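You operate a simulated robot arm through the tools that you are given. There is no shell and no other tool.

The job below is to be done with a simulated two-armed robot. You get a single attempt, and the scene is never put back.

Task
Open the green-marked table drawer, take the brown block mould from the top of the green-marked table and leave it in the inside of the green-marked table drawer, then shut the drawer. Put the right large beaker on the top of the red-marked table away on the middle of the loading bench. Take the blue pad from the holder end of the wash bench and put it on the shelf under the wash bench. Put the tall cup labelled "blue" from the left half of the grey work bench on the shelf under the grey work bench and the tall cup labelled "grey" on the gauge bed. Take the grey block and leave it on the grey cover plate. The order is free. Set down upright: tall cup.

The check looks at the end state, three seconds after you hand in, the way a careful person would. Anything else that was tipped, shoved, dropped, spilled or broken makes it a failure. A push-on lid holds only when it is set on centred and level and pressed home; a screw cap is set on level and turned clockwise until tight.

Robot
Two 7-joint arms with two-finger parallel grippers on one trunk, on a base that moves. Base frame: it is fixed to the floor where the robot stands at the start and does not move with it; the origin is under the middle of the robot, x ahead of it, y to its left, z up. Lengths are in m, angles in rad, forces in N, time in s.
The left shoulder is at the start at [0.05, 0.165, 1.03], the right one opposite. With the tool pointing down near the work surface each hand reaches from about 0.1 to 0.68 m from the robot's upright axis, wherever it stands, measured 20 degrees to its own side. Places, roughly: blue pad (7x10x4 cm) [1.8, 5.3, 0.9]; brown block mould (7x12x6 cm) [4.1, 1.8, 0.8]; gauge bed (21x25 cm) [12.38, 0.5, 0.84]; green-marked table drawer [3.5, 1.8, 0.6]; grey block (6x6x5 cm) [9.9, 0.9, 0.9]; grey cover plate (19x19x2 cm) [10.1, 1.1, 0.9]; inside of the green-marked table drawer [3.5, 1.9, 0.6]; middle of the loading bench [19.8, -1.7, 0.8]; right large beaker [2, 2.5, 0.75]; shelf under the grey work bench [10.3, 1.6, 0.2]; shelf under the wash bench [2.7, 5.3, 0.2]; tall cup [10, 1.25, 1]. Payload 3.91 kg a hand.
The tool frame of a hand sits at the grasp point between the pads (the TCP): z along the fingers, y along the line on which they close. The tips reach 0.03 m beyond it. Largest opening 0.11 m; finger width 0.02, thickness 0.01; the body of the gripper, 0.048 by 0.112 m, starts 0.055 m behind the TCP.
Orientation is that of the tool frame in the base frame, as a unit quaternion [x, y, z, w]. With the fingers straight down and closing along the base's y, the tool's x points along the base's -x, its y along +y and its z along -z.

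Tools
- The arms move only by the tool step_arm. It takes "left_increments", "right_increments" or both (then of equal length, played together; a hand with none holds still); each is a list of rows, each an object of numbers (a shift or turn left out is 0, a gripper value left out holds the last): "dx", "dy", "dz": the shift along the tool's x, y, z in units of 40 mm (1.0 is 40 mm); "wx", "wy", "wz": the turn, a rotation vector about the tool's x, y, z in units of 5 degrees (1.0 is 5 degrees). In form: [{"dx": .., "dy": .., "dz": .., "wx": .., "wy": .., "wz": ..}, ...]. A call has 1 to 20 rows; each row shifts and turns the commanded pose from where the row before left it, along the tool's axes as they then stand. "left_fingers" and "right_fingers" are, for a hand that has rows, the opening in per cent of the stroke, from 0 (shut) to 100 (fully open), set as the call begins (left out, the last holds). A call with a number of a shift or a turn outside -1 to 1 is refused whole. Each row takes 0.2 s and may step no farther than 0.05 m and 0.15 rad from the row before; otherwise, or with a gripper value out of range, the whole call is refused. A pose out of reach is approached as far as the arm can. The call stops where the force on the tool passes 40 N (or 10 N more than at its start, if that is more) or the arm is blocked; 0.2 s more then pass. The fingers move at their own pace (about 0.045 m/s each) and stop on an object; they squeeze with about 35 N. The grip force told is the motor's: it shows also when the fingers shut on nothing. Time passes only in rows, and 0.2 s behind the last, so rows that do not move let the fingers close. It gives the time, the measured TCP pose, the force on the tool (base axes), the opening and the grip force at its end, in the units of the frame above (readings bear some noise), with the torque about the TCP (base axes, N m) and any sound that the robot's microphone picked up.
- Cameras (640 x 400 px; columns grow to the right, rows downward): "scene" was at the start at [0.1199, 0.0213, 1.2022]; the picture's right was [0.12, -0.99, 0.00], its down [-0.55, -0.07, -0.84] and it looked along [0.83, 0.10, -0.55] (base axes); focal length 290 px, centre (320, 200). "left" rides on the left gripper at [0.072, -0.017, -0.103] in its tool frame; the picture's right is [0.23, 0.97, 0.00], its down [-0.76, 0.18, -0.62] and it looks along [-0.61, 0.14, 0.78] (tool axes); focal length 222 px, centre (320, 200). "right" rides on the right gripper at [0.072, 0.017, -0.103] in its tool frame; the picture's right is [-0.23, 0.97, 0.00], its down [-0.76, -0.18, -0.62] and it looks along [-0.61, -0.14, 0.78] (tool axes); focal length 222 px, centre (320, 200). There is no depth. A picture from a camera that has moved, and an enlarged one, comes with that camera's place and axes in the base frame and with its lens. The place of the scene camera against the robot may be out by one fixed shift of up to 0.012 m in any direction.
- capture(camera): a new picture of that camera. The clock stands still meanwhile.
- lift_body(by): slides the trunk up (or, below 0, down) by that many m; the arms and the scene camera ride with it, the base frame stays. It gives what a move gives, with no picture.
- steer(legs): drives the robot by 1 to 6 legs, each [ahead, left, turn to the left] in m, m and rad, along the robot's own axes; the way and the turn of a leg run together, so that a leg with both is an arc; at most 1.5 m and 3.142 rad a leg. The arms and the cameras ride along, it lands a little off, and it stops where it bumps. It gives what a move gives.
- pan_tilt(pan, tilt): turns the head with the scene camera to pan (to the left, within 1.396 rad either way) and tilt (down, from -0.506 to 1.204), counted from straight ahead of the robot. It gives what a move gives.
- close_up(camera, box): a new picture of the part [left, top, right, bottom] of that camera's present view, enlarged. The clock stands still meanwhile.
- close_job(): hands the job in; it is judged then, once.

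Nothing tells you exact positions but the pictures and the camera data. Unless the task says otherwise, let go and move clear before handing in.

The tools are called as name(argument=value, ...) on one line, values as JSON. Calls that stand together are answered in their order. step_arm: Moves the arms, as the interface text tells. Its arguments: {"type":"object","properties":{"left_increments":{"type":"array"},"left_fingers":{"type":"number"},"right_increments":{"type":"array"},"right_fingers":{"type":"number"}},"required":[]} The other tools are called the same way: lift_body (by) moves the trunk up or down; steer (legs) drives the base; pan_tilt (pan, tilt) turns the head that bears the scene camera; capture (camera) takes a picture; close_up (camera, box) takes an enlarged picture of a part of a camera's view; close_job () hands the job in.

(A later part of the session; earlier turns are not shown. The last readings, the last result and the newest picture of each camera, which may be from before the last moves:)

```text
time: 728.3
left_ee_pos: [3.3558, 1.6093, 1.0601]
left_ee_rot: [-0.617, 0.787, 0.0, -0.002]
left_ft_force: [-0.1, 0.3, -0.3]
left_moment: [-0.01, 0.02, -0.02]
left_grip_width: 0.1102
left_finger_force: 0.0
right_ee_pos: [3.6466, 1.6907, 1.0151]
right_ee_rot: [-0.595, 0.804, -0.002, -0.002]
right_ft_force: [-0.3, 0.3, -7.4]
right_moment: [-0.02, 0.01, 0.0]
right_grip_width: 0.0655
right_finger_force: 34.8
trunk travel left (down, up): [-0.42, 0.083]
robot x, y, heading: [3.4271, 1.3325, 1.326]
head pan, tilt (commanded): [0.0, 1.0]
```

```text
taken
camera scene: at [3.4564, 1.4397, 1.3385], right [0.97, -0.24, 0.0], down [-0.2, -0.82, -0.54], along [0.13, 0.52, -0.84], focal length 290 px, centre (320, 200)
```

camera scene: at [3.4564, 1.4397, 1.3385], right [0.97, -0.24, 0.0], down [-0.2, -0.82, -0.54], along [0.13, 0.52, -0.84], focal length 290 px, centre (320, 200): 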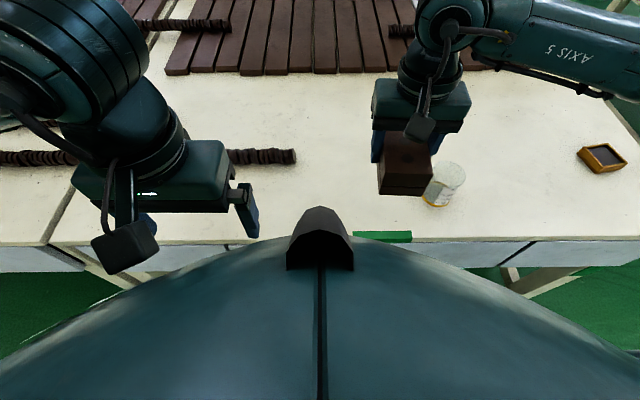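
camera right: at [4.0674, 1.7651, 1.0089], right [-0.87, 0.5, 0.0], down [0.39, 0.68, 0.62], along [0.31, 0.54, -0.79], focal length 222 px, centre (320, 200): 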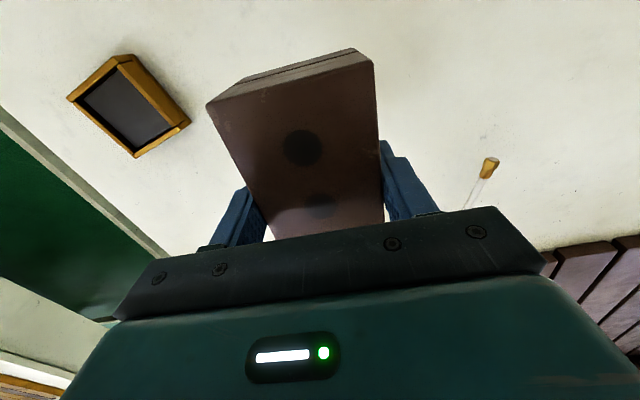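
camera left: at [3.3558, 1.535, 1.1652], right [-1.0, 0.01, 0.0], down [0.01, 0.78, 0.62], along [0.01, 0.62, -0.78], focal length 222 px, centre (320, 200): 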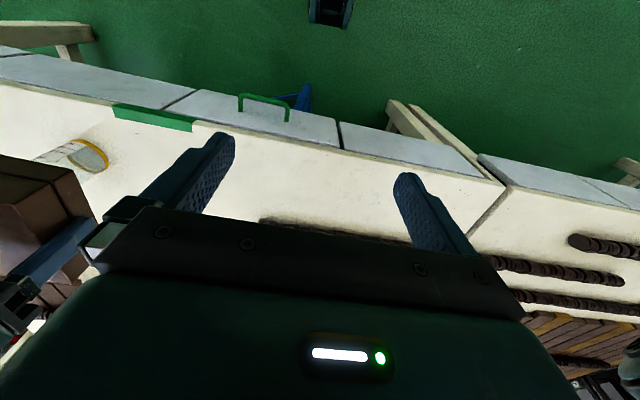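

I'm in front of the drawer; its green D-handle is about 0.33 m ahead at z≈0.65, sticking out about 4 cm. I back off 0.2 m for working room, lower the trunk, and lift the mould hand higher.

steer(legs=[[-0.19, 0, 0.01]])

lift_body(by=-0.15)

step_arm(right_increments=[{"dz": -0.9}, {"dz": -0.9}, {"dz": -0.9}, {"dz": -0.9}])

capture(camera="left")

pan_tilt(pan=0.1, tilt=0.75)

capture(camera="scene")

```text
time: 729.8
left_ee_pos: [3.3112, 1.4253, 1.06]
left_ee_rot: [-0.617, 0.787, 0.0, -0.001]
left_ft_force: [-0.4, 0.5, 0.0]
left_moment: [0.01, 0.0, 0.02]
left_grip_width: 0.1098
left_finger_force: 0.0
right_ee_pos: [3.6007, 1.5061, 1.0153]
right_ee_rot: [-0.595, 0.804, -0.003, -0.001]
right_ft_force: [-0.9, -0.2, -7.0]
right_moment: [-0.02, -0.02, 0.04]
right_grip_width: 0.0663
right_finger_force: 35.0
trunk travel left (down, up): [-0.42, 0.083]
robot x, y, heading: [3.3812, 1.145, 1.331]
head pan, tilt (commanded): [0.0, 1.0]
```

```text
time: 731.6
left_ee_pos: [3.3109, 1.4237, 0.9098]
left_ee_rot: [-0.618, 0.787, -0.001, -0.002]
left_ft_force: [0.6, -0.3, -0.2]
left_moment: [-0.03, 0.02, 0.02]
left_grip_width: 0.1103
left_finger_force: 0.1
right_ee_pos: [3.6017, 1.5067, 0.8658]
right_ee_rot: [-0.596, 0.803, -0.002, -0.001]
right_ft_force: [1.2, 0.9, -6.9]
right_moment: [-0.04, 0.02, 0.03]
right_grip_width: 0.0657
right_finger_force: 34.8
trunk travel left (down, up): [-0.27, 0.233]
robot x, y, heading: [3.3849, 1.1479, 1.339]
head pan, tilt (commanded): [0.0, 1.0]
```

```text
time: 732.6
left_ee_pos: [3.3106, 1.4251, 0.9106]
left_ee_rot: [-0.617, 0.787, 0.0, -0.002]
left_ft_force: [-0.1, -0.4, -0.7]
left_moment: [0.01, 0.03, 0.01]
left_grip_width: 0.11
left_finger_force: 0.1
right_ee_pos: [3.6, 1.5048, 1.0109]
right_ee_rot: [-0.596, 0.803, -0.002, -0.001]
right_ft_force: [0.6, 0.3, -6.9]
right_moment: [-0.02, 0.01, -0.03]
right_grip_width: 0.066
right_finger_force: 35.3
trunk travel left (down, up): [-0.27, 0.233]
robot x, y, heading: [3.3859, 1.1472, 1.328]
head pan, tilt (commanded): [0.0, 1.0]
```

```text
taken
camera left: at [3.3099, 1.3497, 1.0152], right [-1.0, 0.01, 0.0], down [0.01, 0.78, 0.62], along [0.0, 0.62, -0.78], focal length 222 px, centre (320, 200)
```

left: 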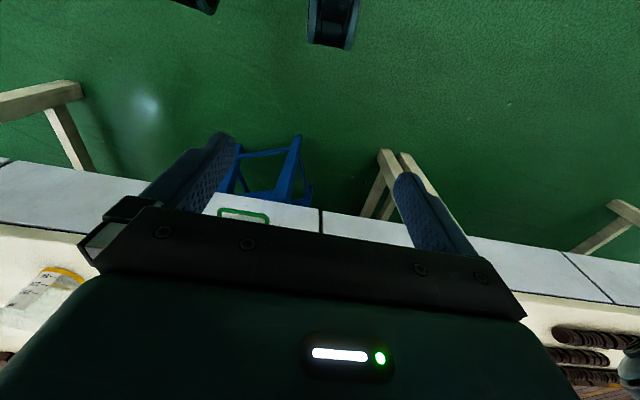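

```text
time: 733.3
left_ee_pos: [3.3107, 1.4248, 0.9108]
left_ee_rot: [-0.617, 0.787, 0.0, -0.002]
left_ft_force: [0.1, -0.4, 0.1]
left_moment: [0.0, 0.02, 0.01]
left_grip_width: 0.11
left_finger_force: 0.0
right_ee_pos: [3.5988, 1.5066, 1.0106]
right_ee_rot: [-0.595, 0.804, -0.003, -0.002]
right_ft_force: [-0.2, 0.6, -6.5]
right_moment: [0.0, 0.01, 0.01]
right_grip_width: 0.0659
right_finger_force: 34.8
trunk travel left (down, up): [-0.27, 0.233]
robot x, y, heading: [3.3807, 1.1486, 1.329]
head pan, tilt (commanded): [0.099, 0.75]
```

```text
taken
camera scene: at [3.4058, 1.2691, 1.2075], right [0.99, -0.14, 0.0], down [-0.1, -0.68, -0.73], along [0.1, 0.72, -0.68], focal length 290 px, centre (320, 200)
```

scene: 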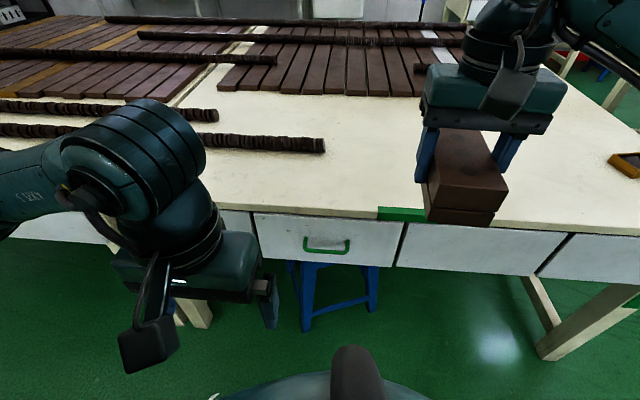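

The drawer face spans about z 0.55–0.74 with the handle at its middle (z≈0.645, 0.54 m ahead). I tilt the left hand 45° forward and roll it 90° so the fingers can close on the bar from above and below.

step_arm(left_increments=[{"wy": -1}, {"wy": -1}, {"wy": -1}, {"wy": -1}, {"wy": -1}, {"wy": -1}, {"wy": -1}, {"wy": -1}, {"wy": -1}])

step_arm(left_increments=[{"wz": 1}, {"wz": 1}, {"wz": 1}, {"wz": 1}, {"wz": 1}, {"wz": 1}, {"wz": 1}, {"wz": 1}, {"wz": 1}])

capture(camera="scene")

```text
time: 735.3
left_ee_pos: [3.3972, 1.5015, 0.9334]
left_ee_rot: [-0.571, 0.727, 0.237, 0.3]
left_ft_force: [-0.5, -0.5, 0.3]
left_moment: [0.02, 0.01, -0.05]
left_grip_width: 0.1101
left_finger_force: 0.0
left hand out of reach, approached as far as the arm can: row 1, 2, 3, 4, 5, 6, 7, 8, 9
right_ee_pos: [3.6, 1.5052, 1.0098]
right_ee_rot: [-0.596, 0.803, -0.002, -0.001]
right_ft_force: [-0.4, 0.9, -6.8]
right_moment: [0.0, 0.04, 0.03]
right_grip_width: 0.0657
right_finger_force: 34.9
trunk travel left (down, up): [-0.27, 0.233]
robot x, y, heading: [3.3868, 1.147, 1.326]
head pan, tilt (commanded): [0.099, 0.75]
```

```text
time: 737.3
left_ee_pos: [3.3964, 1.5014, 0.9325]
left_ee_rot: [-0.248, 0.891, 0.333, 0.186]
left_ft_force: [0.2, 0.3, 0.5]
left_moment: [0.01, -0.01, 0.0]
left_grip_width: 0.1099
left_finger_force: 0.1
right_ee_pos: [3.6003, 1.5055, 1.0092]
right_ee_rot: [-0.596, 0.803, -0.002, -0.001]
right_ft_force: [-0.3, -0.6, -7.8]
right_moment: [-0.03, -0.01, -0.01]
right_grip_width: 0.0659
right_finger_force: 34.9
trunk travel left (down, up): [-0.27, 0.233]
robot x, y, heading: [3.388, 1.1458, 1.324]
head pan, tilt (commanded): [0.099, 0.75]
```

```text
taken
camera scene: at [3.4058, 1.2691, 1.2075], right [0.99, -0.14, 0.0], down [-0.1, -0.68, -0.73], along [0.1, 0.72, -0.68], focal length 290 px, centre (320, 200)
```

scene: 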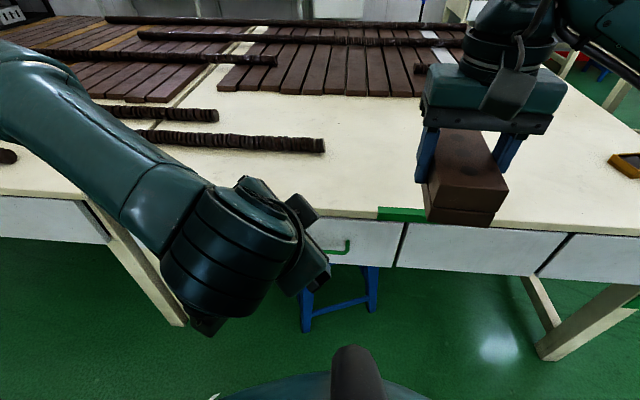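

The pose shifted forward because it was too close to the body, but it is fine. I complete the roll.

step_arm(left_increments=[{"wz": 1}, {"wz": 1}, {"wz": 1}, {"wz": 1}, {"wz": 1}, {"wz": 1}, {"wz": 1}, {"wz": 1}, {"wz": 1}], left_fingers=45)

capture(camera="scene")

capture(camera="left")

```text
time: 739.3
left_ee_pos: [3.3976, 1.5012, 0.9352]
left_ee_rot: [0.111, 0.918, 0.378, 0.044]
left_ft_force: [0.3, -0.3, -0.4]
left_moment: [-0.01, 0.01, -0.02]
left_grip_width: 0.0496
left_finger_force: 0.1
right_ee_pos: [3.601, 1.5049, 1.0098]
right_ee_rot: [-0.595, 0.803, -0.003, -0.001]
right_ft_force: [-0.2, -0.8, -7.5]
right_moment: [0.02, 0.0, -0.01]
right_grip_width: 0.0658
right_finger_force: 34.7
trunk travel left (down, up): [-0.27, 0.233]
robot x, y, heading: [3.3839, 1.1476, 1.335]
head pan, tilt (commanded): [0.099, 0.75]
```

```text
taken
camera scene: at [3.4058, 1.2691, 1.2075], right [0.99, -0.14, 0.0], down [-0.1, -0.68, -0.73], along [0.1, 0.72, -0.68], focal length 290 px, centre (320, 200)
```

scene: 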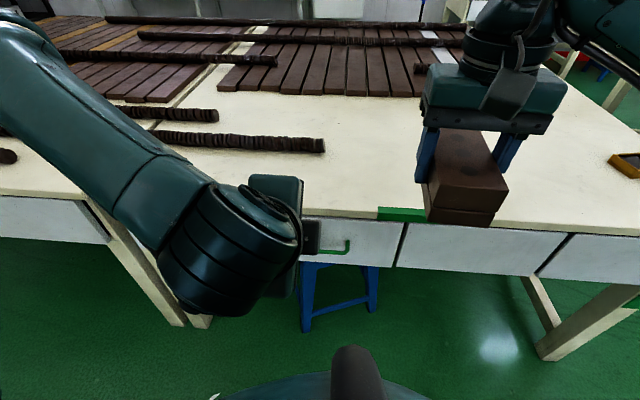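

```text
taken
camera left: at [3.3067, 1.4356, 0.9979], right [-0.05, 0.73, 0.69], down [0.67, -0.49, 0.56], along [0.74, 0.49, -0.46], focal length 222 px, centre (320, 200)
```

left: 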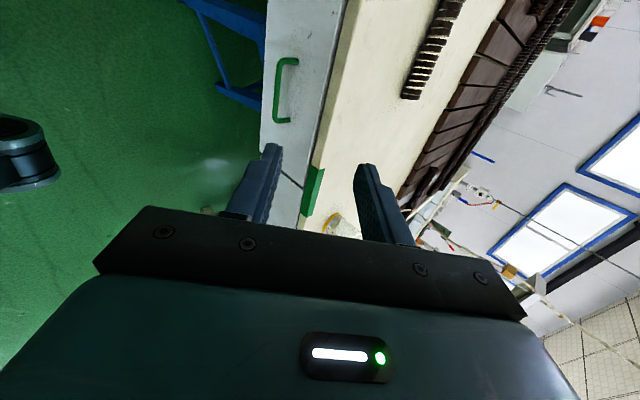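

The hand is oriented with the fingers one above the other. To clear the table's edge I make it flatter (60°), and keep the fingers half open.

step_arm(left_increments=[{"wx": -1}, {"wx": -1}, {"wx": -1}])

lift_body(by=-0.15)

step_arm(right_increments=[{"dz": -0.9}, {"dz": -0.9}, {"dz": -0.9}])

capture(camera="scene")

capture(camera="left")

```text
time: 740.1
left_ee_pos: [3.4167, 1.5121, 0.9332]
left_ee_rot: [0.103, 0.861, 0.495, 0.059]
left_ft_force: [0.4, -0.9, 0.0]
left_moment: [-0.01, 0.01, -0.01]
left_grip_width: 0.0496
left_finger_force: 0.0
left hand out of reach, approached as far as the arm can: row 1, 2, 3
right_ee_pos: [3.6001, 1.5051, 1.0112]
right_ee_rot: [-0.596, 0.803, -0.001, -0.001]
right_ft_force: [0.4, -0.3, -6.9]
right_moment: [-0.04, 0.0, -0.02]
right_grip_width: 0.0658
right_finger_force: 34.7
trunk travel left (down, up): [-0.27, 0.233]
robot x, y, heading: [3.384, 1.1447, 1.327]
head pan, tilt (commanded): [0.099, 0.75]
```

```text
time: 741.9
left_ee_pos: [3.4155, 1.5113, 0.7832]
left_ee_rot: [0.102, 0.861, 0.495, 0.058]
left_ft_force: [0.4, -0.4, 0.5]
left_moment: [-0.03, 0.0, -0.05]
left_grip_width: 0.0492
left_finger_force: 0.1
right_ee_pos: [3.5999, 1.5053, 0.8607]
right_ee_rot: [-0.595, 0.803, -0.002, -0.002]
right_ft_force: [-0.6, -0.5, -7.2]
right_moment: [0.0, 0.0, 0.0]
right_grip_width: 0.066
right_finger_force: 34.9
trunk travel left (down, up): [-0.12, 0.383]
robot x, y, heading: [3.3847, 1.1456, 1.327]
head pan, tilt (commanded): [0.099, 0.75]
```

```text
time: 742.7
left_ee_pos: [3.4162, 1.5109, 0.7835]
left_ee_rot: [0.103, 0.861, 0.495, 0.059]
left_ft_force: [0.1, -0.1, -0.2]
left_moment: [-0.04, 0.05, 0.02]
left_grip_width: 0.0495
left_finger_force: 0.2
right_ee_pos: [3.6006, 1.5075, 0.9682]
right_ee_rot: [-0.596, 0.803, -0.003, -0.003]
right_ft_force: [-0.9, -0.6, -6.5]
right_moment: [0.0, 0.02, -0.02]
right_grip_width: 0.0659
right_finger_force: 35.0
trunk travel left (down, up): [-0.12, 0.383]
robot x, y, heading: [3.3844, 1.1481, 1.332]
head pan, tilt (commanded): [0.099, 0.75]
```

```text
taken
camera scene: at [3.4057, 1.2689, 1.0575], right [0.99, -0.14, 0.0], down [-0.1, -0.68, -0.73], along [0.1, 0.72, -0.68], focal length 290 px, centre (320, 200)
```

scene: 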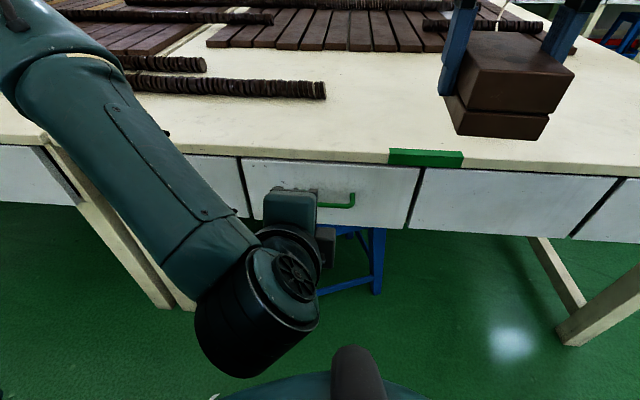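

```text
taken
camera left: at [3.3217, 1.4325, 0.8228], right [-0.1, 0.53, 0.84], down [0.64, -0.62, 0.47], along [0.77, 0.58, -0.27], focal length 222 px, centre (320, 200)
```

left: 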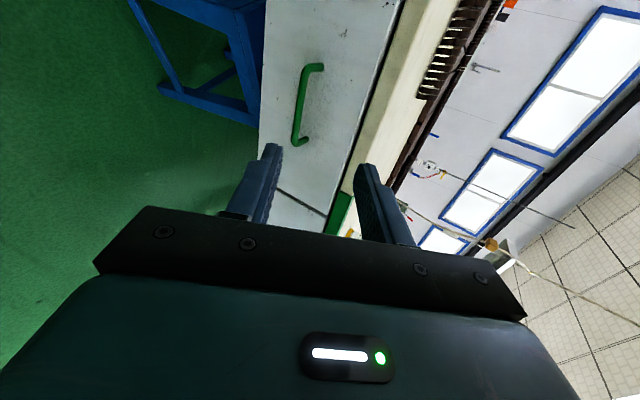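

The bar is at about (F 0.538, L 0.034, z 0.650). I move the left hand to 7 cm in front of it along the finger direction, fingers 3.6 cm apart.

step_arm(left_increments=[{"dz": 0.845, "dy": -0.165, "dx": -0.135}, {"dz": 0.845, "dy": -0.165, "dx": -0.135}, {"dz": 0.845, "dy": -0.165, "dx": -0.135}, {"dz": 0.845, "dy": -0.165, "dx": -0.135}], left_fingers=36)

capture(camera="left")

close_up(camera="scene", box=[220, 120, 460, 270])

```text
time: 743.7
left_ee_pos: [3.4627, 1.6075, 0.6958]
left_ee_rot: [0.104, 0.861, 0.495, 0.057]
left_ft_force: [0.0, 0.3, -0.2]
left_moment: [0.02, 0.03, 0.04]
left_grip_width: 0.0395
left_finger_force: 0.1
right_ee_pos: [3.6, 1.5089, 0.9678]
right_ee_rot: [-0.595, 0.804, -0.002, -0.001]
right_ft_force: [0.8, 0.8, -7.3]
right_moment: [-0.01, -0.03, -0.01]
right_grip_width: 0.0657
right_finger_force: 34.8
trunk travel left (down, up): [-0.12, 0.383]
robot x, y, heading: [3.3848, 1.1453, 1.329]
head pan, tilt (commanded): [0.099, 0.75]
```

```text
taken
camera left: at [3.3687, 1.5284, 0.7352], right [-0.1, 0.53, 0.84], down [0.64, -0.62, 0.46], along [0.77, 0.58, -0.27], focal length 222 px, centre (320, 200)
```

left: 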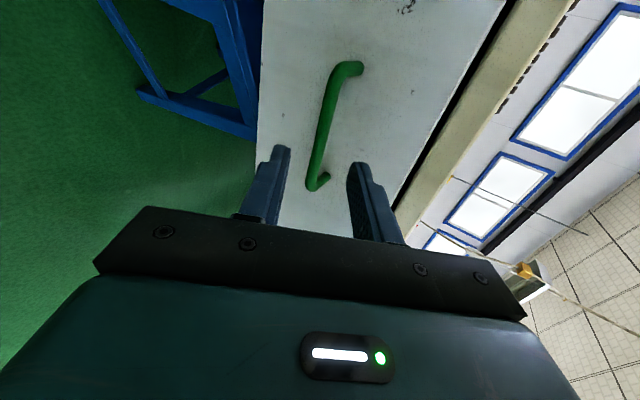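

```text
2.67 times, centred on (340, 195) of scene
camera zoom: at [3.4058, 1.269, 1.0575], right [0.99, -0.14, 0.0], down [-0.1, -0.68, -0.73], along [0.1, 0.72, -0.68], focal length 772 px, centre (267, 213)
```

zoom: 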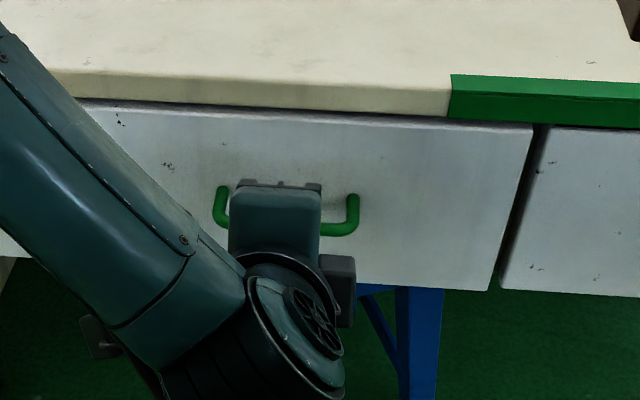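

The bar runs right between the fingers. I advance 7 cm along the finger direction so the tips reach past the bar, then close.

step_arm(left_increments=[{"dz": 0.55, "dy": 0.033}, {"dz": 0.55, "dy": 0.033}, {"dz": 0.55, "dy": 0.033}])

capture(camera="left")

close_up(camera="scene", box=[220, 120, 460, 270])

```text
time: 744.5
left_ee_pos: [3.4763, 1.6527, 0.667]
left_ee_rot: [0.104, 0.861, 0.495, 0.057]
left_ft_force: [-4.6, -6.3, 4.6]
left_moment: [0.25, -0.04, 0.16]
left_grip_width: 0.0399
left_finger_force: 0.1
right_ee_pos: [3.6008, 1.5087, 0.9678]
right_ee_rot: [-0.595, 0.803, -0.005, -0.003]
right_ft_force: [0.3, 0.2, -7.1]
right_moment: [0.02, 0.01, -0.03]
right_grip_width: 0.0656
right_finger_force: 35.3
trunk travel left (down, up): [-0.12, 0.383]
robot x, y, heading: [3.3874, 1.1452, 1.331]
head pan, tilt (commanded): [0.099, 0.75]
stopped in row 3 (left hand): the force on the tool passed its limit at 64 N (the readings are from after the stop); the commanded pose is now the measured one
```

```text
taken
camera left: at [3.3821, 1.5744, 0.7063], right [-0.1, 0.53, 0.84], down [0.64, -0.62, 0.46], along [0.76, 0.58, -0.27], focal length 222 px, centre (320, 200)
```

left: 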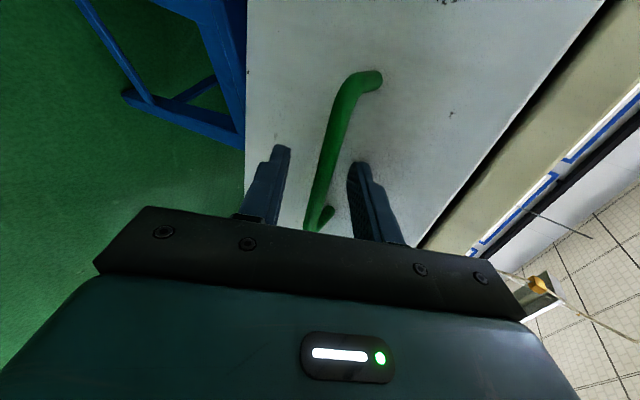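

```text
2.67 times, centred on (340, 195) of scene
camera zoom: at [3.4055, 1.2685, 1.0577], right [0.99, -0.14, 0.0], down [-0.1, -0.68, -0.73], along [0.1, 0.72, -0.68], focal length 772 px, centre (267, 213)
```

zoom: 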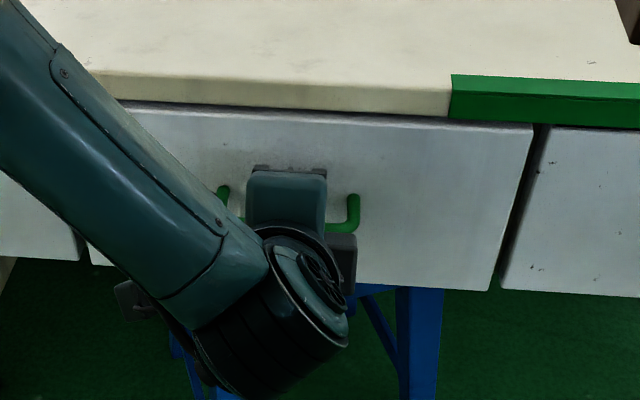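

Contact with the drawer face; the bar is now right at the grasp point between the fingers. I close on it.

step_arm(left_increments=[{"dz": -0.08}, {}, {}, {}, {}], left_fingers=0)

capture(camera="left")

```text
time: 745.7
left_ee_pos: [3.4751, 1.6511, 0.6683]
left_ee_rot: [0.105, 0.859, 0.497, 0.058]
left_ft_force: [0.4, 1.5, 9.9]
left_moment: [0.12, 0.14, 0.15]
left_grip_width: 0.0096
left_finger_force: 45.0
right_ee_pos: [3.5996, 1.5088, 0.9676]
right_ee_rot: [-0.594, 0.804, -0.002, -0.001]
right_ft_force: [-0.5, -0.4, -6.7]
right_moment: [-0.04, 0.02, -0.01]
right_grip_width: 0.0656
right_finger_force: 35.2
trunk travel left (down, up): [-0.12, 0.383]
robot x, y, heading: [3.3818, 1.1485, 1.333]
head pan, tilt (commanded): [0.099, 0.75]
```

```text
taken
camera left: at [3.3811, 1.5726, 0.7077], right [-0.1, 0.53, 0.84], down [0.64, -0.62, 0.46], along [0.76, 0.59, -0.27], focal length 222 px, centre (320, 200)
```

left: 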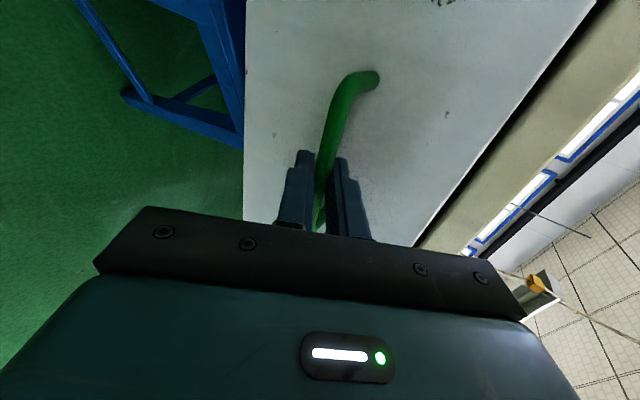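

The handle bar is gripped. I pull the drawer straight toward me with the arm, in small steps.

step_arm(left_increments=[{"dz": -0.3, "dy": -0.175}, {"dz": -0.432, "dy": -0.25}, {"dz": -0.432, "dy": -0.25}])

close_up(camera="scene", box=[220, 120, 460, 270])

```text
time: 746.5
left_ee_pos: [3.4628, 1.6003, 0.6695]
left_ee_rot: [0.105, 0.86, 0.496, 0.058]
left_ft_force: [5.1, -1.6, 15.6]
left_moment: [0.2, 0.38, 0.61]
left_grip_width: 0.0098
left_finger_force: 45.3
right_ee_pos: [3.6003, 1.5072, 0.9689]
right_ee_rot: [-0.595, 0.804, -0.003, -0.002]
right_ft_force: [-1.0, 0.2, -8.1]
right_moment: [-0.03, 0.0, -0.03]
right_grip_width: 0.066
right_finger_force: 35.2
trunk travel left (down, up): [-0.12, 0.383]
robot x, y, heading: [3.3809, 1.146, 1.327]
head pan, tilt (commanded): [0.099, 0.75]
```

```text
2.67 times, centred on (340, 195) of scene
camera zoom: at [3.4059, 1.268, 1.0578], right [0.99, -0.14, 0.0], down [-0.1, -0.67, -0.73], along [0.1, 0.72, -0.68], focal length 772 px, centre (267, 213)
```

zoom: 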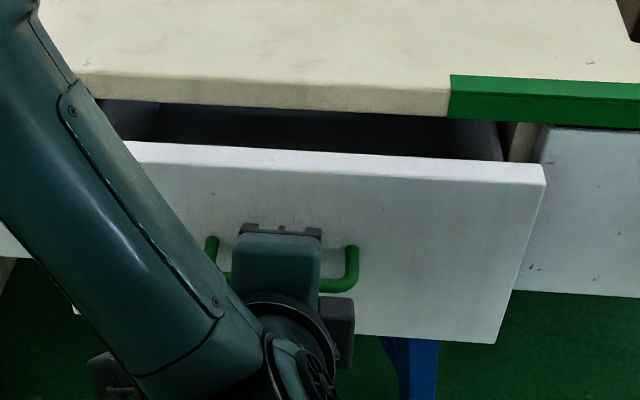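

The drawer slides open. I keep pulling another 6 cm with the arm.

step_arm(left_increments=[{"dz": -0.432, "dy": -0.24}, {"dz": -0.432, "dy": -0.24}, {"dz": -0.432, "dy": -0.24}])

capture(camera="scene")

```text
time: 747.3
left_ee_pos: [3.4495, 1.5391, 0.6679]
left_ee_rot: [0.104, 0.86, 0.496, 0.06]
left_ft_force: [8.0, -2.6, 19.6]
left_moment: [0.1, -0.14, -0.43]
left_grip_width: 0.0096
left_finger_force: 44.6
right_ee_pos: [3.601, 1.5078, 0.968]
right_ee_rot: [-0.595, 0.804, -0.002, -0.002]
right_ft_force: [-0.6, -0.9, -6.9]
right_moment: [-0.03, -0.02, -0.01]
right_grip_width: 0.0659
right_finger_force: 34.9
trunk travel left (down, up): [-0.12, 0.383]
robot x, y, heading: [3.3847, 1.1487, 1.329]
head pan, tilt (commanded): [0.099, 0.75]
```

```text
taken
camera scene: at [3.4059, 1.2679, 1.0577], right [0.99, -0.14, 0.0], down [-0.1, -0.67, -0.73], along [0.1, 0.72, -0.68], focal length 290 px, centre (320, 200)
```

scene: 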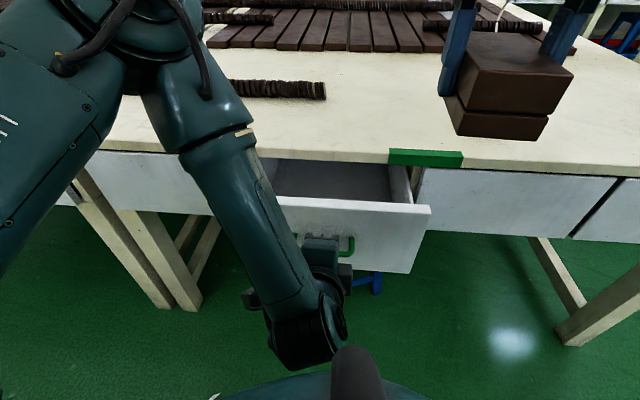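

The drawer is open about 11 cm. I raise the hand 3 mm to relieve the vertical force, then pull further by backing the base 7 cm (bricks are on the floor behind).

step_arm(left_increments=[{"dz": -0.04, "dy": 0.065}, {"dz": -0.35, "dy": -0.2}])

steer(legs=[[-0.07, 0, 0]])

capture(camera="scene")

```text
time: 747.9
left_ee_pos: [3.4454, 1.5248, 0.6685]
left_ee_rot: [0.104, 0.864, 0.49, 0.055]
left_ft_force: [0.9, -1.0, -16.6]
left_moment: [-0.24, -0.46, -0.85]
left_grip_width: 0.0095
left_finger_force: 43.9
right_ee_pos: [3.5997, 1.5084, 0.9666]
right_ee_rot: [-0.595, 0.803, -0.003, -0.002]
right_ft_force: [0.0, -0.6, -7.6]
right_moment: [-0.01, -0.02, 0.02]
right_grip_width: 0.0657
right_finger_force: 35.2
trunk travel left (down, up): [-0.12, 0.383]
robot x, y, heading: [3.3857, 1.1494, 1.335]
head pan, tilt (commanded): [0.099, 0.75]
```

```text
time: 749.0
left_ee_pos: [3.4294, 1.4544, 0.6692]
left_ee_rot: [0.104, 0.864, 0.488, 0.057]
left_ft_force: [-0.7, -0.1, -1.0]
left_moment: [-0.05, -0.06, -0.02]
left_grip_width: 0.0096
left_finger_force: 45.2
right_ee_pos: [3.5834, 1.4396, 0.9674]
right_ee_rot: [-0.596, 0.803, -0.005, -0.003]
right_ft_force: [0.5, -1.3, -6.1]
right_moment: [0.02, 0.03, -0.02]
right_grip_width: 0.0663
right_finger_force: 35.0
trunk travel left (down, up): [-0.12, 0.383]
robot x, y, heading: [3.3673, 1.0798, 1.331]
head pan, tilt (commanded): [0.099, 0.75]
stopped in leg 1: the force on the tool passed its limit at 41 N (the readings are from after the stop); the commanded pose is now the measured one
```

```text
taken
camera scene: at [3.3889, 1.2002, 1.0578], right [0.99, -0.14, 0.0], down [-0.09, -0.68, -0.73], along [0.1, 0.72, -0.68], focal length 290 px, centre (320, 200)
```

scene: 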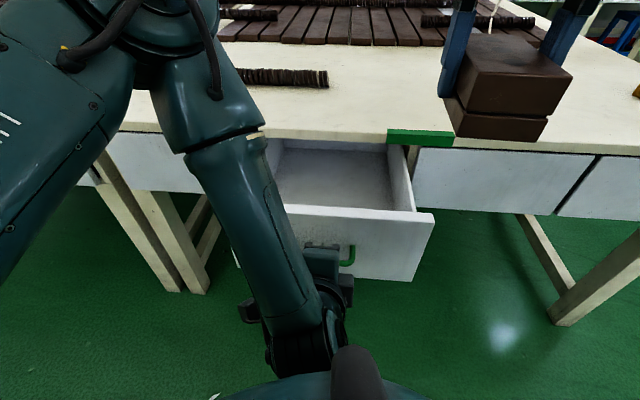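

The drawer is open about 20 cm and I keep hold of the handle. With the right hand I bring the mould over the open drawer.

step_arm(right_increments=[{"wz": -0.6}, {"dx": -0.844, "dy": 0.7}, {"dx": -0.844, "dy": 0.7}, {"dx": -0.844, "dy": 0.7}, {"dx": -0.844, "dy": 0.7}])

capture(camera="right")

capture(camera="scene")

```text
time: 750.2
left_ee_pos: [3.4279, 1.4549, 0.6699]
left_ee_rot: [0.106, 0.865, 0.488, 0.056]
left_ft_force: [-4.9, 2.0, 1.9]
left_moment: [-0.17, -0.83, -0.99]
left_grip_width: 0.0096
left_finger_force: 44.5
right_ee_pos: [3.5042, 1.5973, 0.9629]
right_ee_rot: [-0.617, 0.787, -0.004, -0.003]
right_ft_force: [0.0, -0.4, -6.7]
right_moment: [-0.03, 0.03, 0.04]
right_grip_width: 0.0659
right_finger_force: 35.2
trunk travel left (down, up): [-0.12, 0.383]
robot x, y, heading: [3.3663, 1.0805, 1.328]
head pan, tilt (commanded): [0.099, 0.75]
```

```text
taken
camera right: at [3.4723, 1.5315, 1.0663], right [-0.89, 0.45, -0.01], down [0.35, 0.7, 0.62], along [0.28, 0.55, -0.79], focal length 222 px, centre (320, 200)
```

right: 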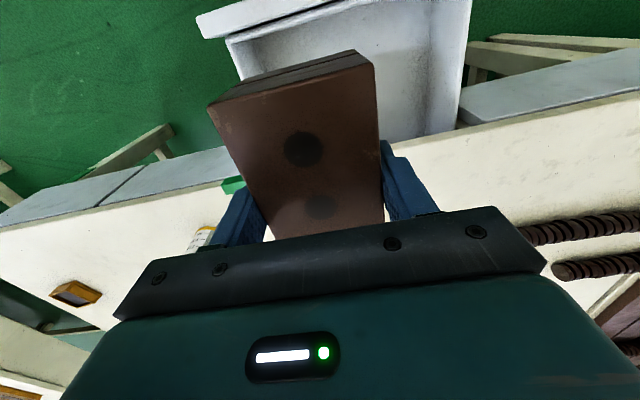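

```text
taken
camera scene: at [3.3887, 1.2002, 1.0575], right [0.99, -0.14, 0.0], down [-0.09, -0.68, -0.73], along [0.1, 0.72, -0.68], focal length 290 px, centre (320, 200)
```

scene: 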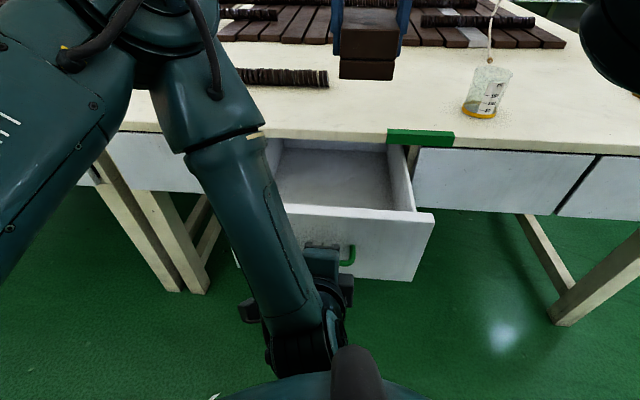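

The mould hangs over the middle of the open drawer, with 2–3 cm clearance front and back. I lower it part way and look.

step_arm(right_increments=[{"dz": 0.8}, {"dz": 0.8}, {"dz": 0.8}, {"dz": 0.8}, {"dz": 0.6}])

capture(camera="right")

capture(camera="scene")

```text
time: 751.4
left_ee_pos: [3.4294, 1.4539, 0.6702]
left_ee_rot: [0.104, 0.865, 0.488, 0.055]
left_ft_force: [0.7, 0.6, 0.9]
left_moment: [-0.02, -0.2, -0.26]
left_grip_width: 0.0096
left_finger_force: 44.8
right_ee_pos: [3.5072, 1.5966, 0.8115]
right_ee_rot: [-0.616, 0.788, -0.004, -0.002]
right_ft_force: [-0.4, 0.0, -7.0]
right_moment: [-0.01, -0.02, 0.01]
right_grip_width: 0.0657
right_finger_force: 35.1
trunk travel left (down, up): [-0.12, 0.383]
robot x, y, heading: [3.3665, 1.0768, 1.334]
head pan, tilt (commanded): [0.099, 0.75]
```

```text
taken
camera right: at [3.4744, 1.5321, 0.9152], right [-0.89, 0.45, 0.0], down [0.35, 0.7, 0.62], along [0.28, 0.55, -0.79], focal length 222 px, centre (320, 200)
```

right: 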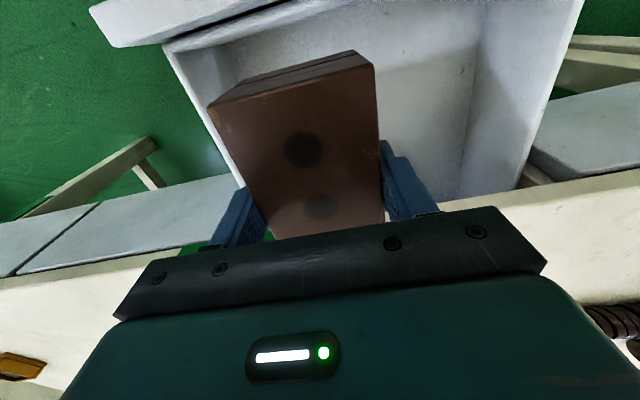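

```text
taken
camera scene: at [3.3888, 1.2002, 1.0576], right [0.99, -0.14, 0.0], down [-0.09, -0.68, -0.73], along [0.1, 0.72, -0.68], focal length 290 px, centre (320, 200)
```

scene: 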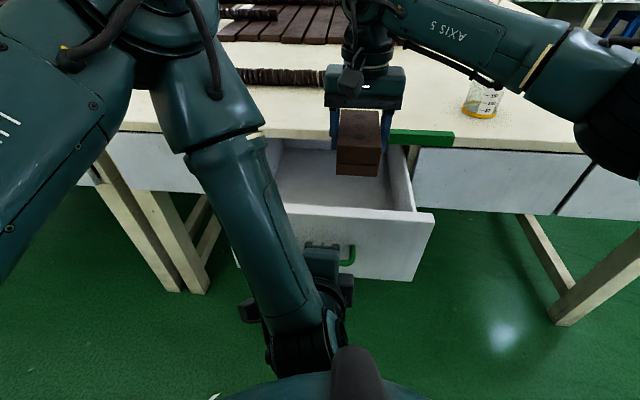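

Clearances look fine. I continue down into the drawer, the last part by feel.

step_arm(right_increments=[{"dz": 0.6}, {"dz": 0.6}, {"dz": 0.6}, {"dz": 0.6}, {"dz": 0.6}, {"dz": 0.6}])

capture(camera="right")

capture(camera="scene")

```text
time: 752.8
left_ee_pos: [3.4276, 1.4549, 0.6692]
left_ee_rot: [0.105, 0.865, 0.487, 0.056]
left_ft_force: [1.2, 0.1, 1.9]
left_moment: [-0.02, -0.01, 0.09]
left_grip_width: 0.0095
left_finger_force: 44.7
right_ee_pos: [3.5066, 1.5969, 0.6686]
right_ee_rot: [-0.617, 0.787, -0.002, -0.002]
right_ft_force: [1.2, -0.4, -7.4]
right_moment: [0.0, -0.02, 0.02]
right_grip_width: 0.0661
right_finger_force: 35.1
trunk travel left (down, up): [-0.12, 0.383]
robot x, y, heading: [3.3677, 1.0784, 1.333]
head pan, tilt (commanded): [0.099, 0.75]
```

```text
taken
camera right: at [3.4734, 1.5317, 0.7721], right [-0.89, 0.45, 0.0], down [0.35, 0.7, 0.62], along [0.28, 0.55, -0.79], focal length 222 px, centre (320, 200)
```

right: 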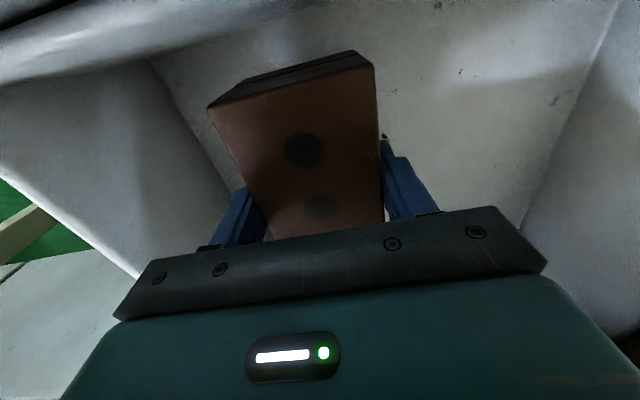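

```text
taken
camera scene: at [3.3889, 1.2002, 1.0576], right [0.99, -0.14, 0.0], down [-0.09, -0.68, -0.73], along [0.1, 0.72, -0.68], focal length 290 px, centre (320, 200)
```

scene: 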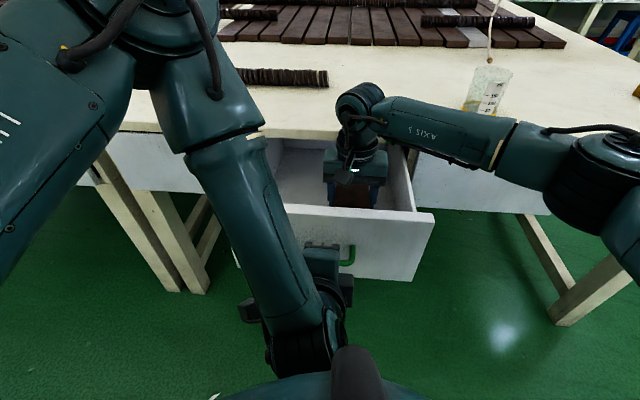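

Both walls of the drawer are clear. I lower on in small steps until the mould touches the drawer bottom.

step_arm(right_increments=[{"dz": 0.3}, {"dz": 0.3}, {"dz": 0.25}])

step_arm(right_increments=[{"dz": 0.1}, {"dz": 0.1}])

step_arm(right_increments=[{"dz": 0.08}, {"dz": 0.08}])

```text
time: 753.6
left_ee_pos: [3.4295, 1.4554, 0.6684]
left_ee_rot: [0.104, 0.865, 0.487, 0.056]
left_ft_force: [1.3, -0.3, 2.7]
left_moment: [0.01, -0.05, 0.07]
left_grip_width: 0.0096
left_finger_force: 44.9
right_ee_pos: [3.5071, 1.5972, 0.6359]
right_ee_rot: [-0.618, 0.787, -0.003, -0.002]
right_ft_force: [0.2, 0.3, -6.9]
right_moment: [0.01, -0.01, 0.0]
right_grip_width: 0.066
right_finger_force: 35.1
trunk travel left (down, up): [-0.12, 0.383]
robot x, y, heading: [3.3682, 1.0772, 1.333]
head pan, tilt (commanded): [0.099, 0.75]
```

```text
time: 754.2
left_ee_pos: [3.4304, 1.4541, 0.6691]
left_ee_rot: [0.104, 0.865, 0.488, 0.054]
left_ft_force: [2.9, 8.5, -12.4]
left_moment: [-0.14, -0.49, -0.6]
left_grip_width: 0.0097
left_finger_force: 44.8
right_ee_pos: [3.5067, 1.596, 0.6327]
right_ee_rot: [-0.617, 0.787, -0.002, -0.001]
right_ft_force: [4.4, -9.1, 22.1]
right_moment: [-0.24, 0.27, 0.07]
right_grip_width: 0.0659
right_finger_force: 34.5
trunk travel left (down, up): [-0.12, 0.383]
robot x, y, heading: [3.3673, 1.0783, 1.336]
head pan, tilt (commanded): [0.099, 0.75]
```

```text
time: 754.7
left_ee_pos: [3.4285, 1.4537, 0.6696]
left_ee_rot: [0.105, 0.865, 0.488, 0.056]
left_ft_force: [-0.8, -1.4, 8.3]
left_moment: [0.06, 0.03, 0.17]
left_grip_width: 0.0095
left_finger_force: 45.0
right_ee_pos: [3.5064, 1.5967, 0.6321]
right_ee_rot: [-0.617, 0.787, 0.0, 0.0]
right_ft_force: [1.3, 3.3, 5.5]
right_moment: [-0.83, -0.01, 0.06]
right_grip_width: 0.0657
right_finger_force: 35.2
trunk travel left (down, up): [-0.12, 0.383]
robot x, y, heading: [3.3646, 1.0781, 1.331]
head pan, tilt (commanded): [0.099, 0.75]
stopped in row 2 (right hand): the force on the tool passed its limit at 44 N (the readings are from after the stop); the commanded pose is now the measured one
```

The mould rests on the drawer bottom. I open the right hand and lift it straight out.

step_arm(right_increments=[{}, {}, {}, {}, {}], right_fingers=100)

step_arm(right_increments=[{"dz": -0.3}, {"dz": -0.7}, {"dz": -0.9}, {"dz": -0.9}, {"dz": -0.9}])

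capture(camera="right")

capture(camera="scene")

```text
time: 755.9
left_ee_pos: [3.4275, 1.4524, 0.6691]
left_ee_rot: [0.105, 0.865, 0.487, 0.055]
left_ft_force: [-2.1, -4.6, 17.6]
left_moment: [0.09, 0.01, 0.19]
left_grip_width: 0.0097
left_finger_force: 45.2
right_ee_pos: [3.5063, 1.5962, 0.6323]
right_ee_rot: [-0.616, 0.787, -0.001, -0.001]
right_ft_force: [1.6, 5.5, 10.1]
right_moment: [-1.46, 0.58, 0.02]
right_grip_width: 0.1097
right_finger_force: 0.0
trunk travel left (down, up): [-0.12, 0.383]
robot x, y, heading: [3.3676, 1.0775, 1.334]
head pan, tilt (commanded): [0.099, 0.75]
```

```text
time: 757.1
left_ee_pos: [3.4285, 1.4533, 0.6686]
left_ee_rot: [0.105, 0.865, 0.488, 0.055]
left_ft_force: [0.2, -0.7, 21.1]
left_moment: [0.08, -0.15, 0.01]
left_grip_width: 0.0097
left_finger_force: 45.2
right_ee_pos: [3.507, 1.5958, 0.7784]
right_ee_rot: [-0.616, 0.787, -0.001, -0.001]
right_ft_force: [-0.1, -0.1, -0.1]
right_moment: [0.0, 0.0, -0.02]
right_grip_width: 0.1098
right_finger_force: 0.0
trunk travel left (down, up): [-0.12, 0.383]
robot x, y, heading: [3.3681, 1.0778, 1.332]
head pan, tilt (commanded): [0.099, 0.75]
```

```text
taken
camera right: at [3.474, 1.5293, 0.8818], right [-0.89, 0.45, 0.0], down [0.36, 0.7, 0.62], along [0.28, 0.55, -0.78], focal length 222 px, centre (320, 200)
```

right: 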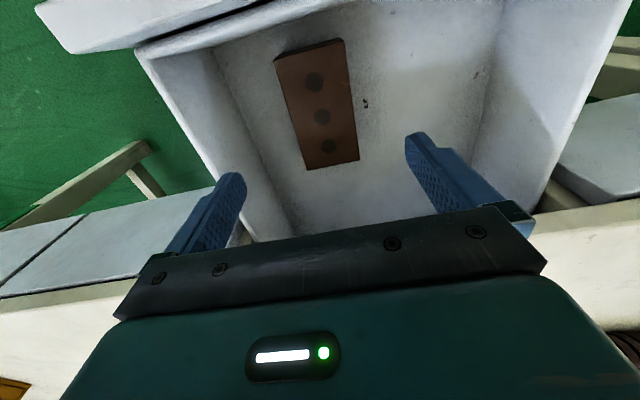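

```text
taken
camera scene: at [3.3886, 1.1987, 1.0578], right [0.99, -0.14, 0.0], down [-0.09, -0.67, -0.73], along [0.1, 0.73, -0.68], focal length 290 px, centre (320, 200)
```

scene: 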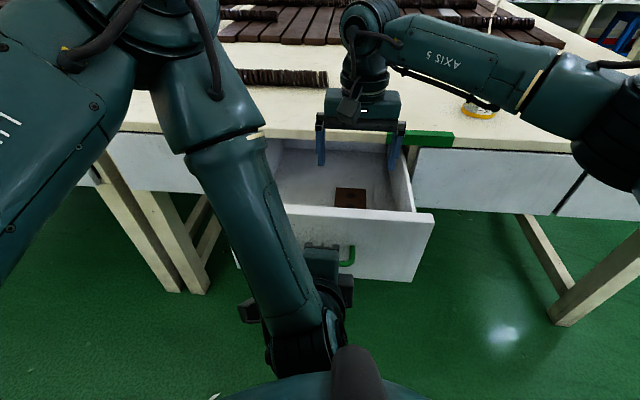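

The mould lies flat in the drawer. I raise the right hand clear and pull it back to the right.

step_arm(right_increments=[{"dz": -0.9}, {"dz": -0.9}, {"dz": -0.9}, {"dz": -0.9}, {"dz": -0.9}, {"dx": 0.7, "dy": -0.7}, {"dx": 0.7, "dy": -0.7}, {"dx": 0.7, "dy": -0.7}, {"dx": 0.7, "dy": -0.7}])

capture(camera="scene")

```text
time: 759.1
left_ee_pos: [3.4285, 1.4536, 0.6694]
left_ee_rot: [0.104, 0.865, 0.488, 0.055]
left_ft_force: [4.5, -2.0, 21.9]
left_moment: [0.17, 0.23, 0.42]
left_grip_width: 0.0095
left_finger_force: 45.1
right_ee_pos: [3.5886, 1.4606, 0.9562]
right_ee_rot: [-0.617, 0.787, -0.001, -0.001]
right_ft_force: [0.1, 0.9, -0.3]
right_moment: [0.03, -0.03, -0.04]
right_grip_width: 0.11
right_finger_force: 0.0
trunk travel left (down, up): [-0.12, 0.383]
robot x, y, heading: [3.3654, 1.0784, 1.337]
head pan, tilt (commanded): [0.099, 0.75]
```

```text
taken
camera scene: at [3.3887, 1.1987, 1.0578], right [0.99, -0.14, 0.0], down [-0.09, -0.67, -0.73], along [0.1, 0.73, -0.68], focal length 290 px, centre (320, 200)
```

scene: 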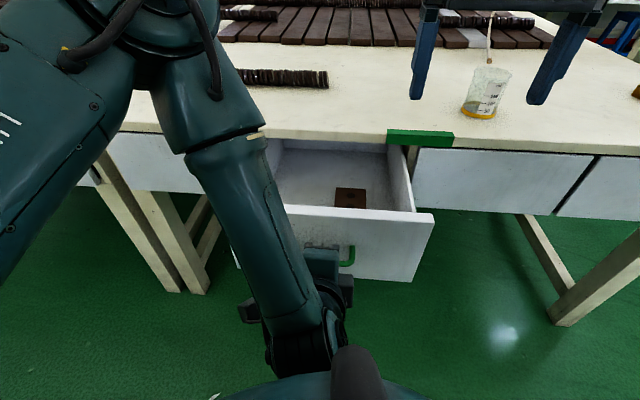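

Now I close the drawer by pushing the handle I still hold: a small vertical relief first, then forward with the arm.

step_arm(left_increments=[{"dy": 0.037, "dz": -0.023}, {"dz": 0.3, "dy": 0.175}, {"dz": 0.432, "dy": 0.25}, {"dz": 0.432, "dy": 0.25}])

steer(legs=[[0.07, 0, 0]])

capture(camera="scene")

```text
time: 760.1
left_ee_pos: [3.4416, 1.5057, 0.6685]
left_ee_rot: [0.103, 0.865, 0.488, 0.054]
left_ft_force: [-6.1, 1.5, 17.6]
left_moment: [0.09, -0.48, -0.56]
left_grip_width: 0.0094
left_finger_force: 44.9
right_ee_pos: [3.5881, 1.4606, 0.9566]
right_ee_rot: [-0.617, 0.787, -0.001, -0.001]
right_ft_force: [0.0, 0.1, 0.2]
right_moment: [-0.01, -0.02, -0.02]
right_grip_width: 0.1099
right_finger_force: 0.0
trunk travel left (down, up): [-0.12, 0.383]
robot x, y, heading: [3.3688, 1.0781, 1.331]
head pan, tilt (commanded): [0.099, 0.75]
```

```text
time: 761.1
left_ee_pos: [3.4559, 1.5719, 0.6698]
left_ee_rot: [0.103, 0.865, 0.489, 0.055]
left_ft_force: [-7.3, 2.6, 21.2]
left_moment: [0.06, -0.11, -0.14]
left_grip_width: 0.0098
left_finger_force: 44.9
right_ee_pos: [3.6024, 1.5283, 0.9564]
right_ee_rot: [-0.617, 0.787, 0.0, -0.001]
right_ft_force: [-0.3, 0.6, -0.1]
right_moment: [0.02, -0.03, -0.01]
right_grip_width: 0.1101
right_finger_force: 0.2
trunk travel left (down, up): [-0.12, 0.383]
robot x, y, heading: [3.3852, 1.1478, 1.329]
head pan, tilt (commanded): [0.099, 0.75]
```

```text
taken
camera scene: at [3.4043, 1.2662, 1.0578], right [0.99, -0.14, 0.0], down [-0.09, -0.67, -0.73], along [0.1, 0.73, -0.68], focal length 290 px, centre (320, 200)
```

scene: 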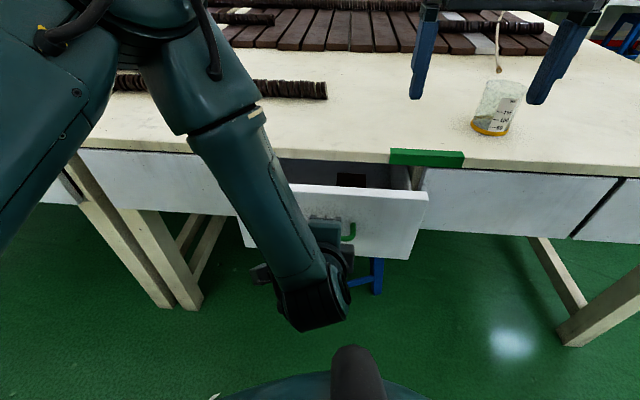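

About 8 cm remain. I push on with the arm.

step_arm(left_increments=[{"dz": 0.432, "dy": 0.255}, {"dz": 0.432, "dy": 0.255}, {"dz": 0.432, "dy": 0.255}])

step_arm(left_increments=[{"dz": 0.2, "dy": 0.12}, {"dz": 0.2, "dy": 0.12}])

close_up(camera="scene", box=[200, 110, 460, 270])

```text
time: 761.9
left_ee_pos: [3.4712, 1.6334, 0.6686]
left_ee_rot: [0.101, 0.864, 0.491, 0.054]
left_ft_force: [-9.0, 2.6, 16.6]
left_moment: [0.08, -0.27, -0.31]
left_grip_width: 0.0097
left_finger_force: 45.3
right_ee_pos: [3.6032, 1.5294, 0.9552]
right_ee_rot: [-0.617, 0.787, -0.001, -0.002]
right_ft_force: [0.8, 0.7, 0.6]
right_moment: [0.01, -0.02, -0.02]
right_grip_width: 0.11
right_finger_force: 0.0
trunk travel left (down, up): [-0.12, 0.383]
robot x, y, heading: [3.3826, 1.1446, 1.338]
head pan, tilt (commanded): [0.099, 0.75]
```

```text
time: 762.5
left_ee_pos: [3.4752, 1.6501, 0.6693]
left_ee_rot: [0.102, 0.864, 0.49, 0.054]
left_ft_force: [-4.4, 1.0, 17.8]
left_moment: [0.26, 0.62, 1.14]
left_grip_width: 0.0095
left_finger_force: 45.5
right_ee_pos: [3.6032, 1.5279, 0.9558]
right_ee_rot: [-0.617, 0.787, 0.0, 0.0]
right_ft_force: [-0.7, -0.6, 1.4]
right_moment: [0.0, -0.01, 0.0]
right_grip_width: 0.1097
right_finger_force: 0.1
trunk travel left (down, up): [-0.12, 0.383]
robot x, y, heading: [3.3863, 1.1451, 1.333]
head pan, tilt (commanded): [0.099, 0.75]
```

```text
2.46 times, centred on (330, 190) of scene
camera zoom: at [3.4046, 1.2661, 1.0578], right [0.99, -0.14, 0.0], down [-0.09, -0.67, -0.73], along [0.1, 0.73, -0.68], focal length 713 px, centre (295, 225)
```

zoom: 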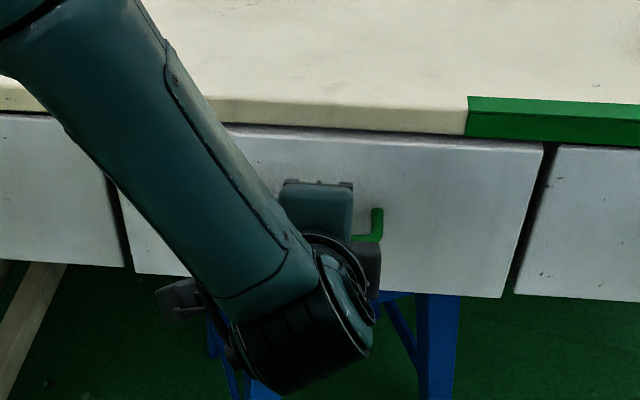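

The drawer looks closed. I push a few more millimetres to make sure it's fully home.

step_arm(left_increments=[{"dz": 0.06, "dy": 0.036}, {"dz": 0.06, "dy": 0.036}])

close_up(camera="scene", box=[200, 110, 460, 270])

```text
time: 763.1
left_ee_pos: [3.4747, 1.6537, 0.6679]
left_ee_rot: [0.103, 0.865, 0.489, 0.054]
left_ft_force: [-15.8, -18.5, 27.3]
left_moment: [0.19, 0.44, 0.82]
left_grip_width: 0.0097
left_finger_force: 44.6
right_ee_pos: [3.6018, 1.5262, 0.9574]
right_ee_rot: [-0.617, 0.787, 0.0, 0.001]
right_ft_force: [-0.2, -0.4, 0.4]
right_moment: [0.01, 0.02, 0.01]
right_grip_width: 0.1101
right_finger_force: 0.0
trunk travel left (down, up): [-0.12, 0.383]
robot x, y, heading: [3.3838, 1.1475, 1.339]
head pan, tilt (commanded): [0.099, 0.75]
```

```text
2.46 times, centred on (330, 190) of scene
camera zoom: at [3.4037, 1.2643, 1.0582], right [0.99, -0.14, 0.0], down [-0.09, -0.67, -0.73], along [0.1, 0.73, -0.68], focal length 713 px, centre (295, 225)
```

zoom: 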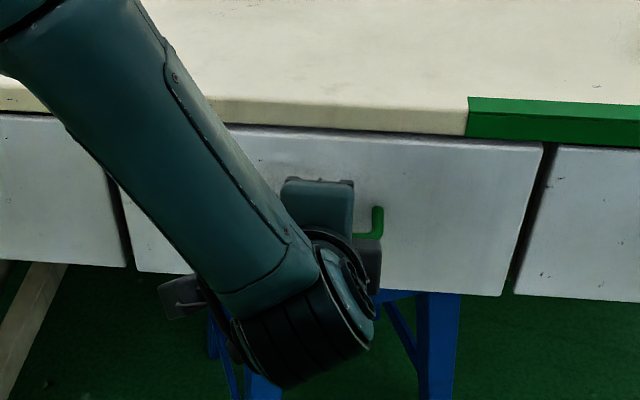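

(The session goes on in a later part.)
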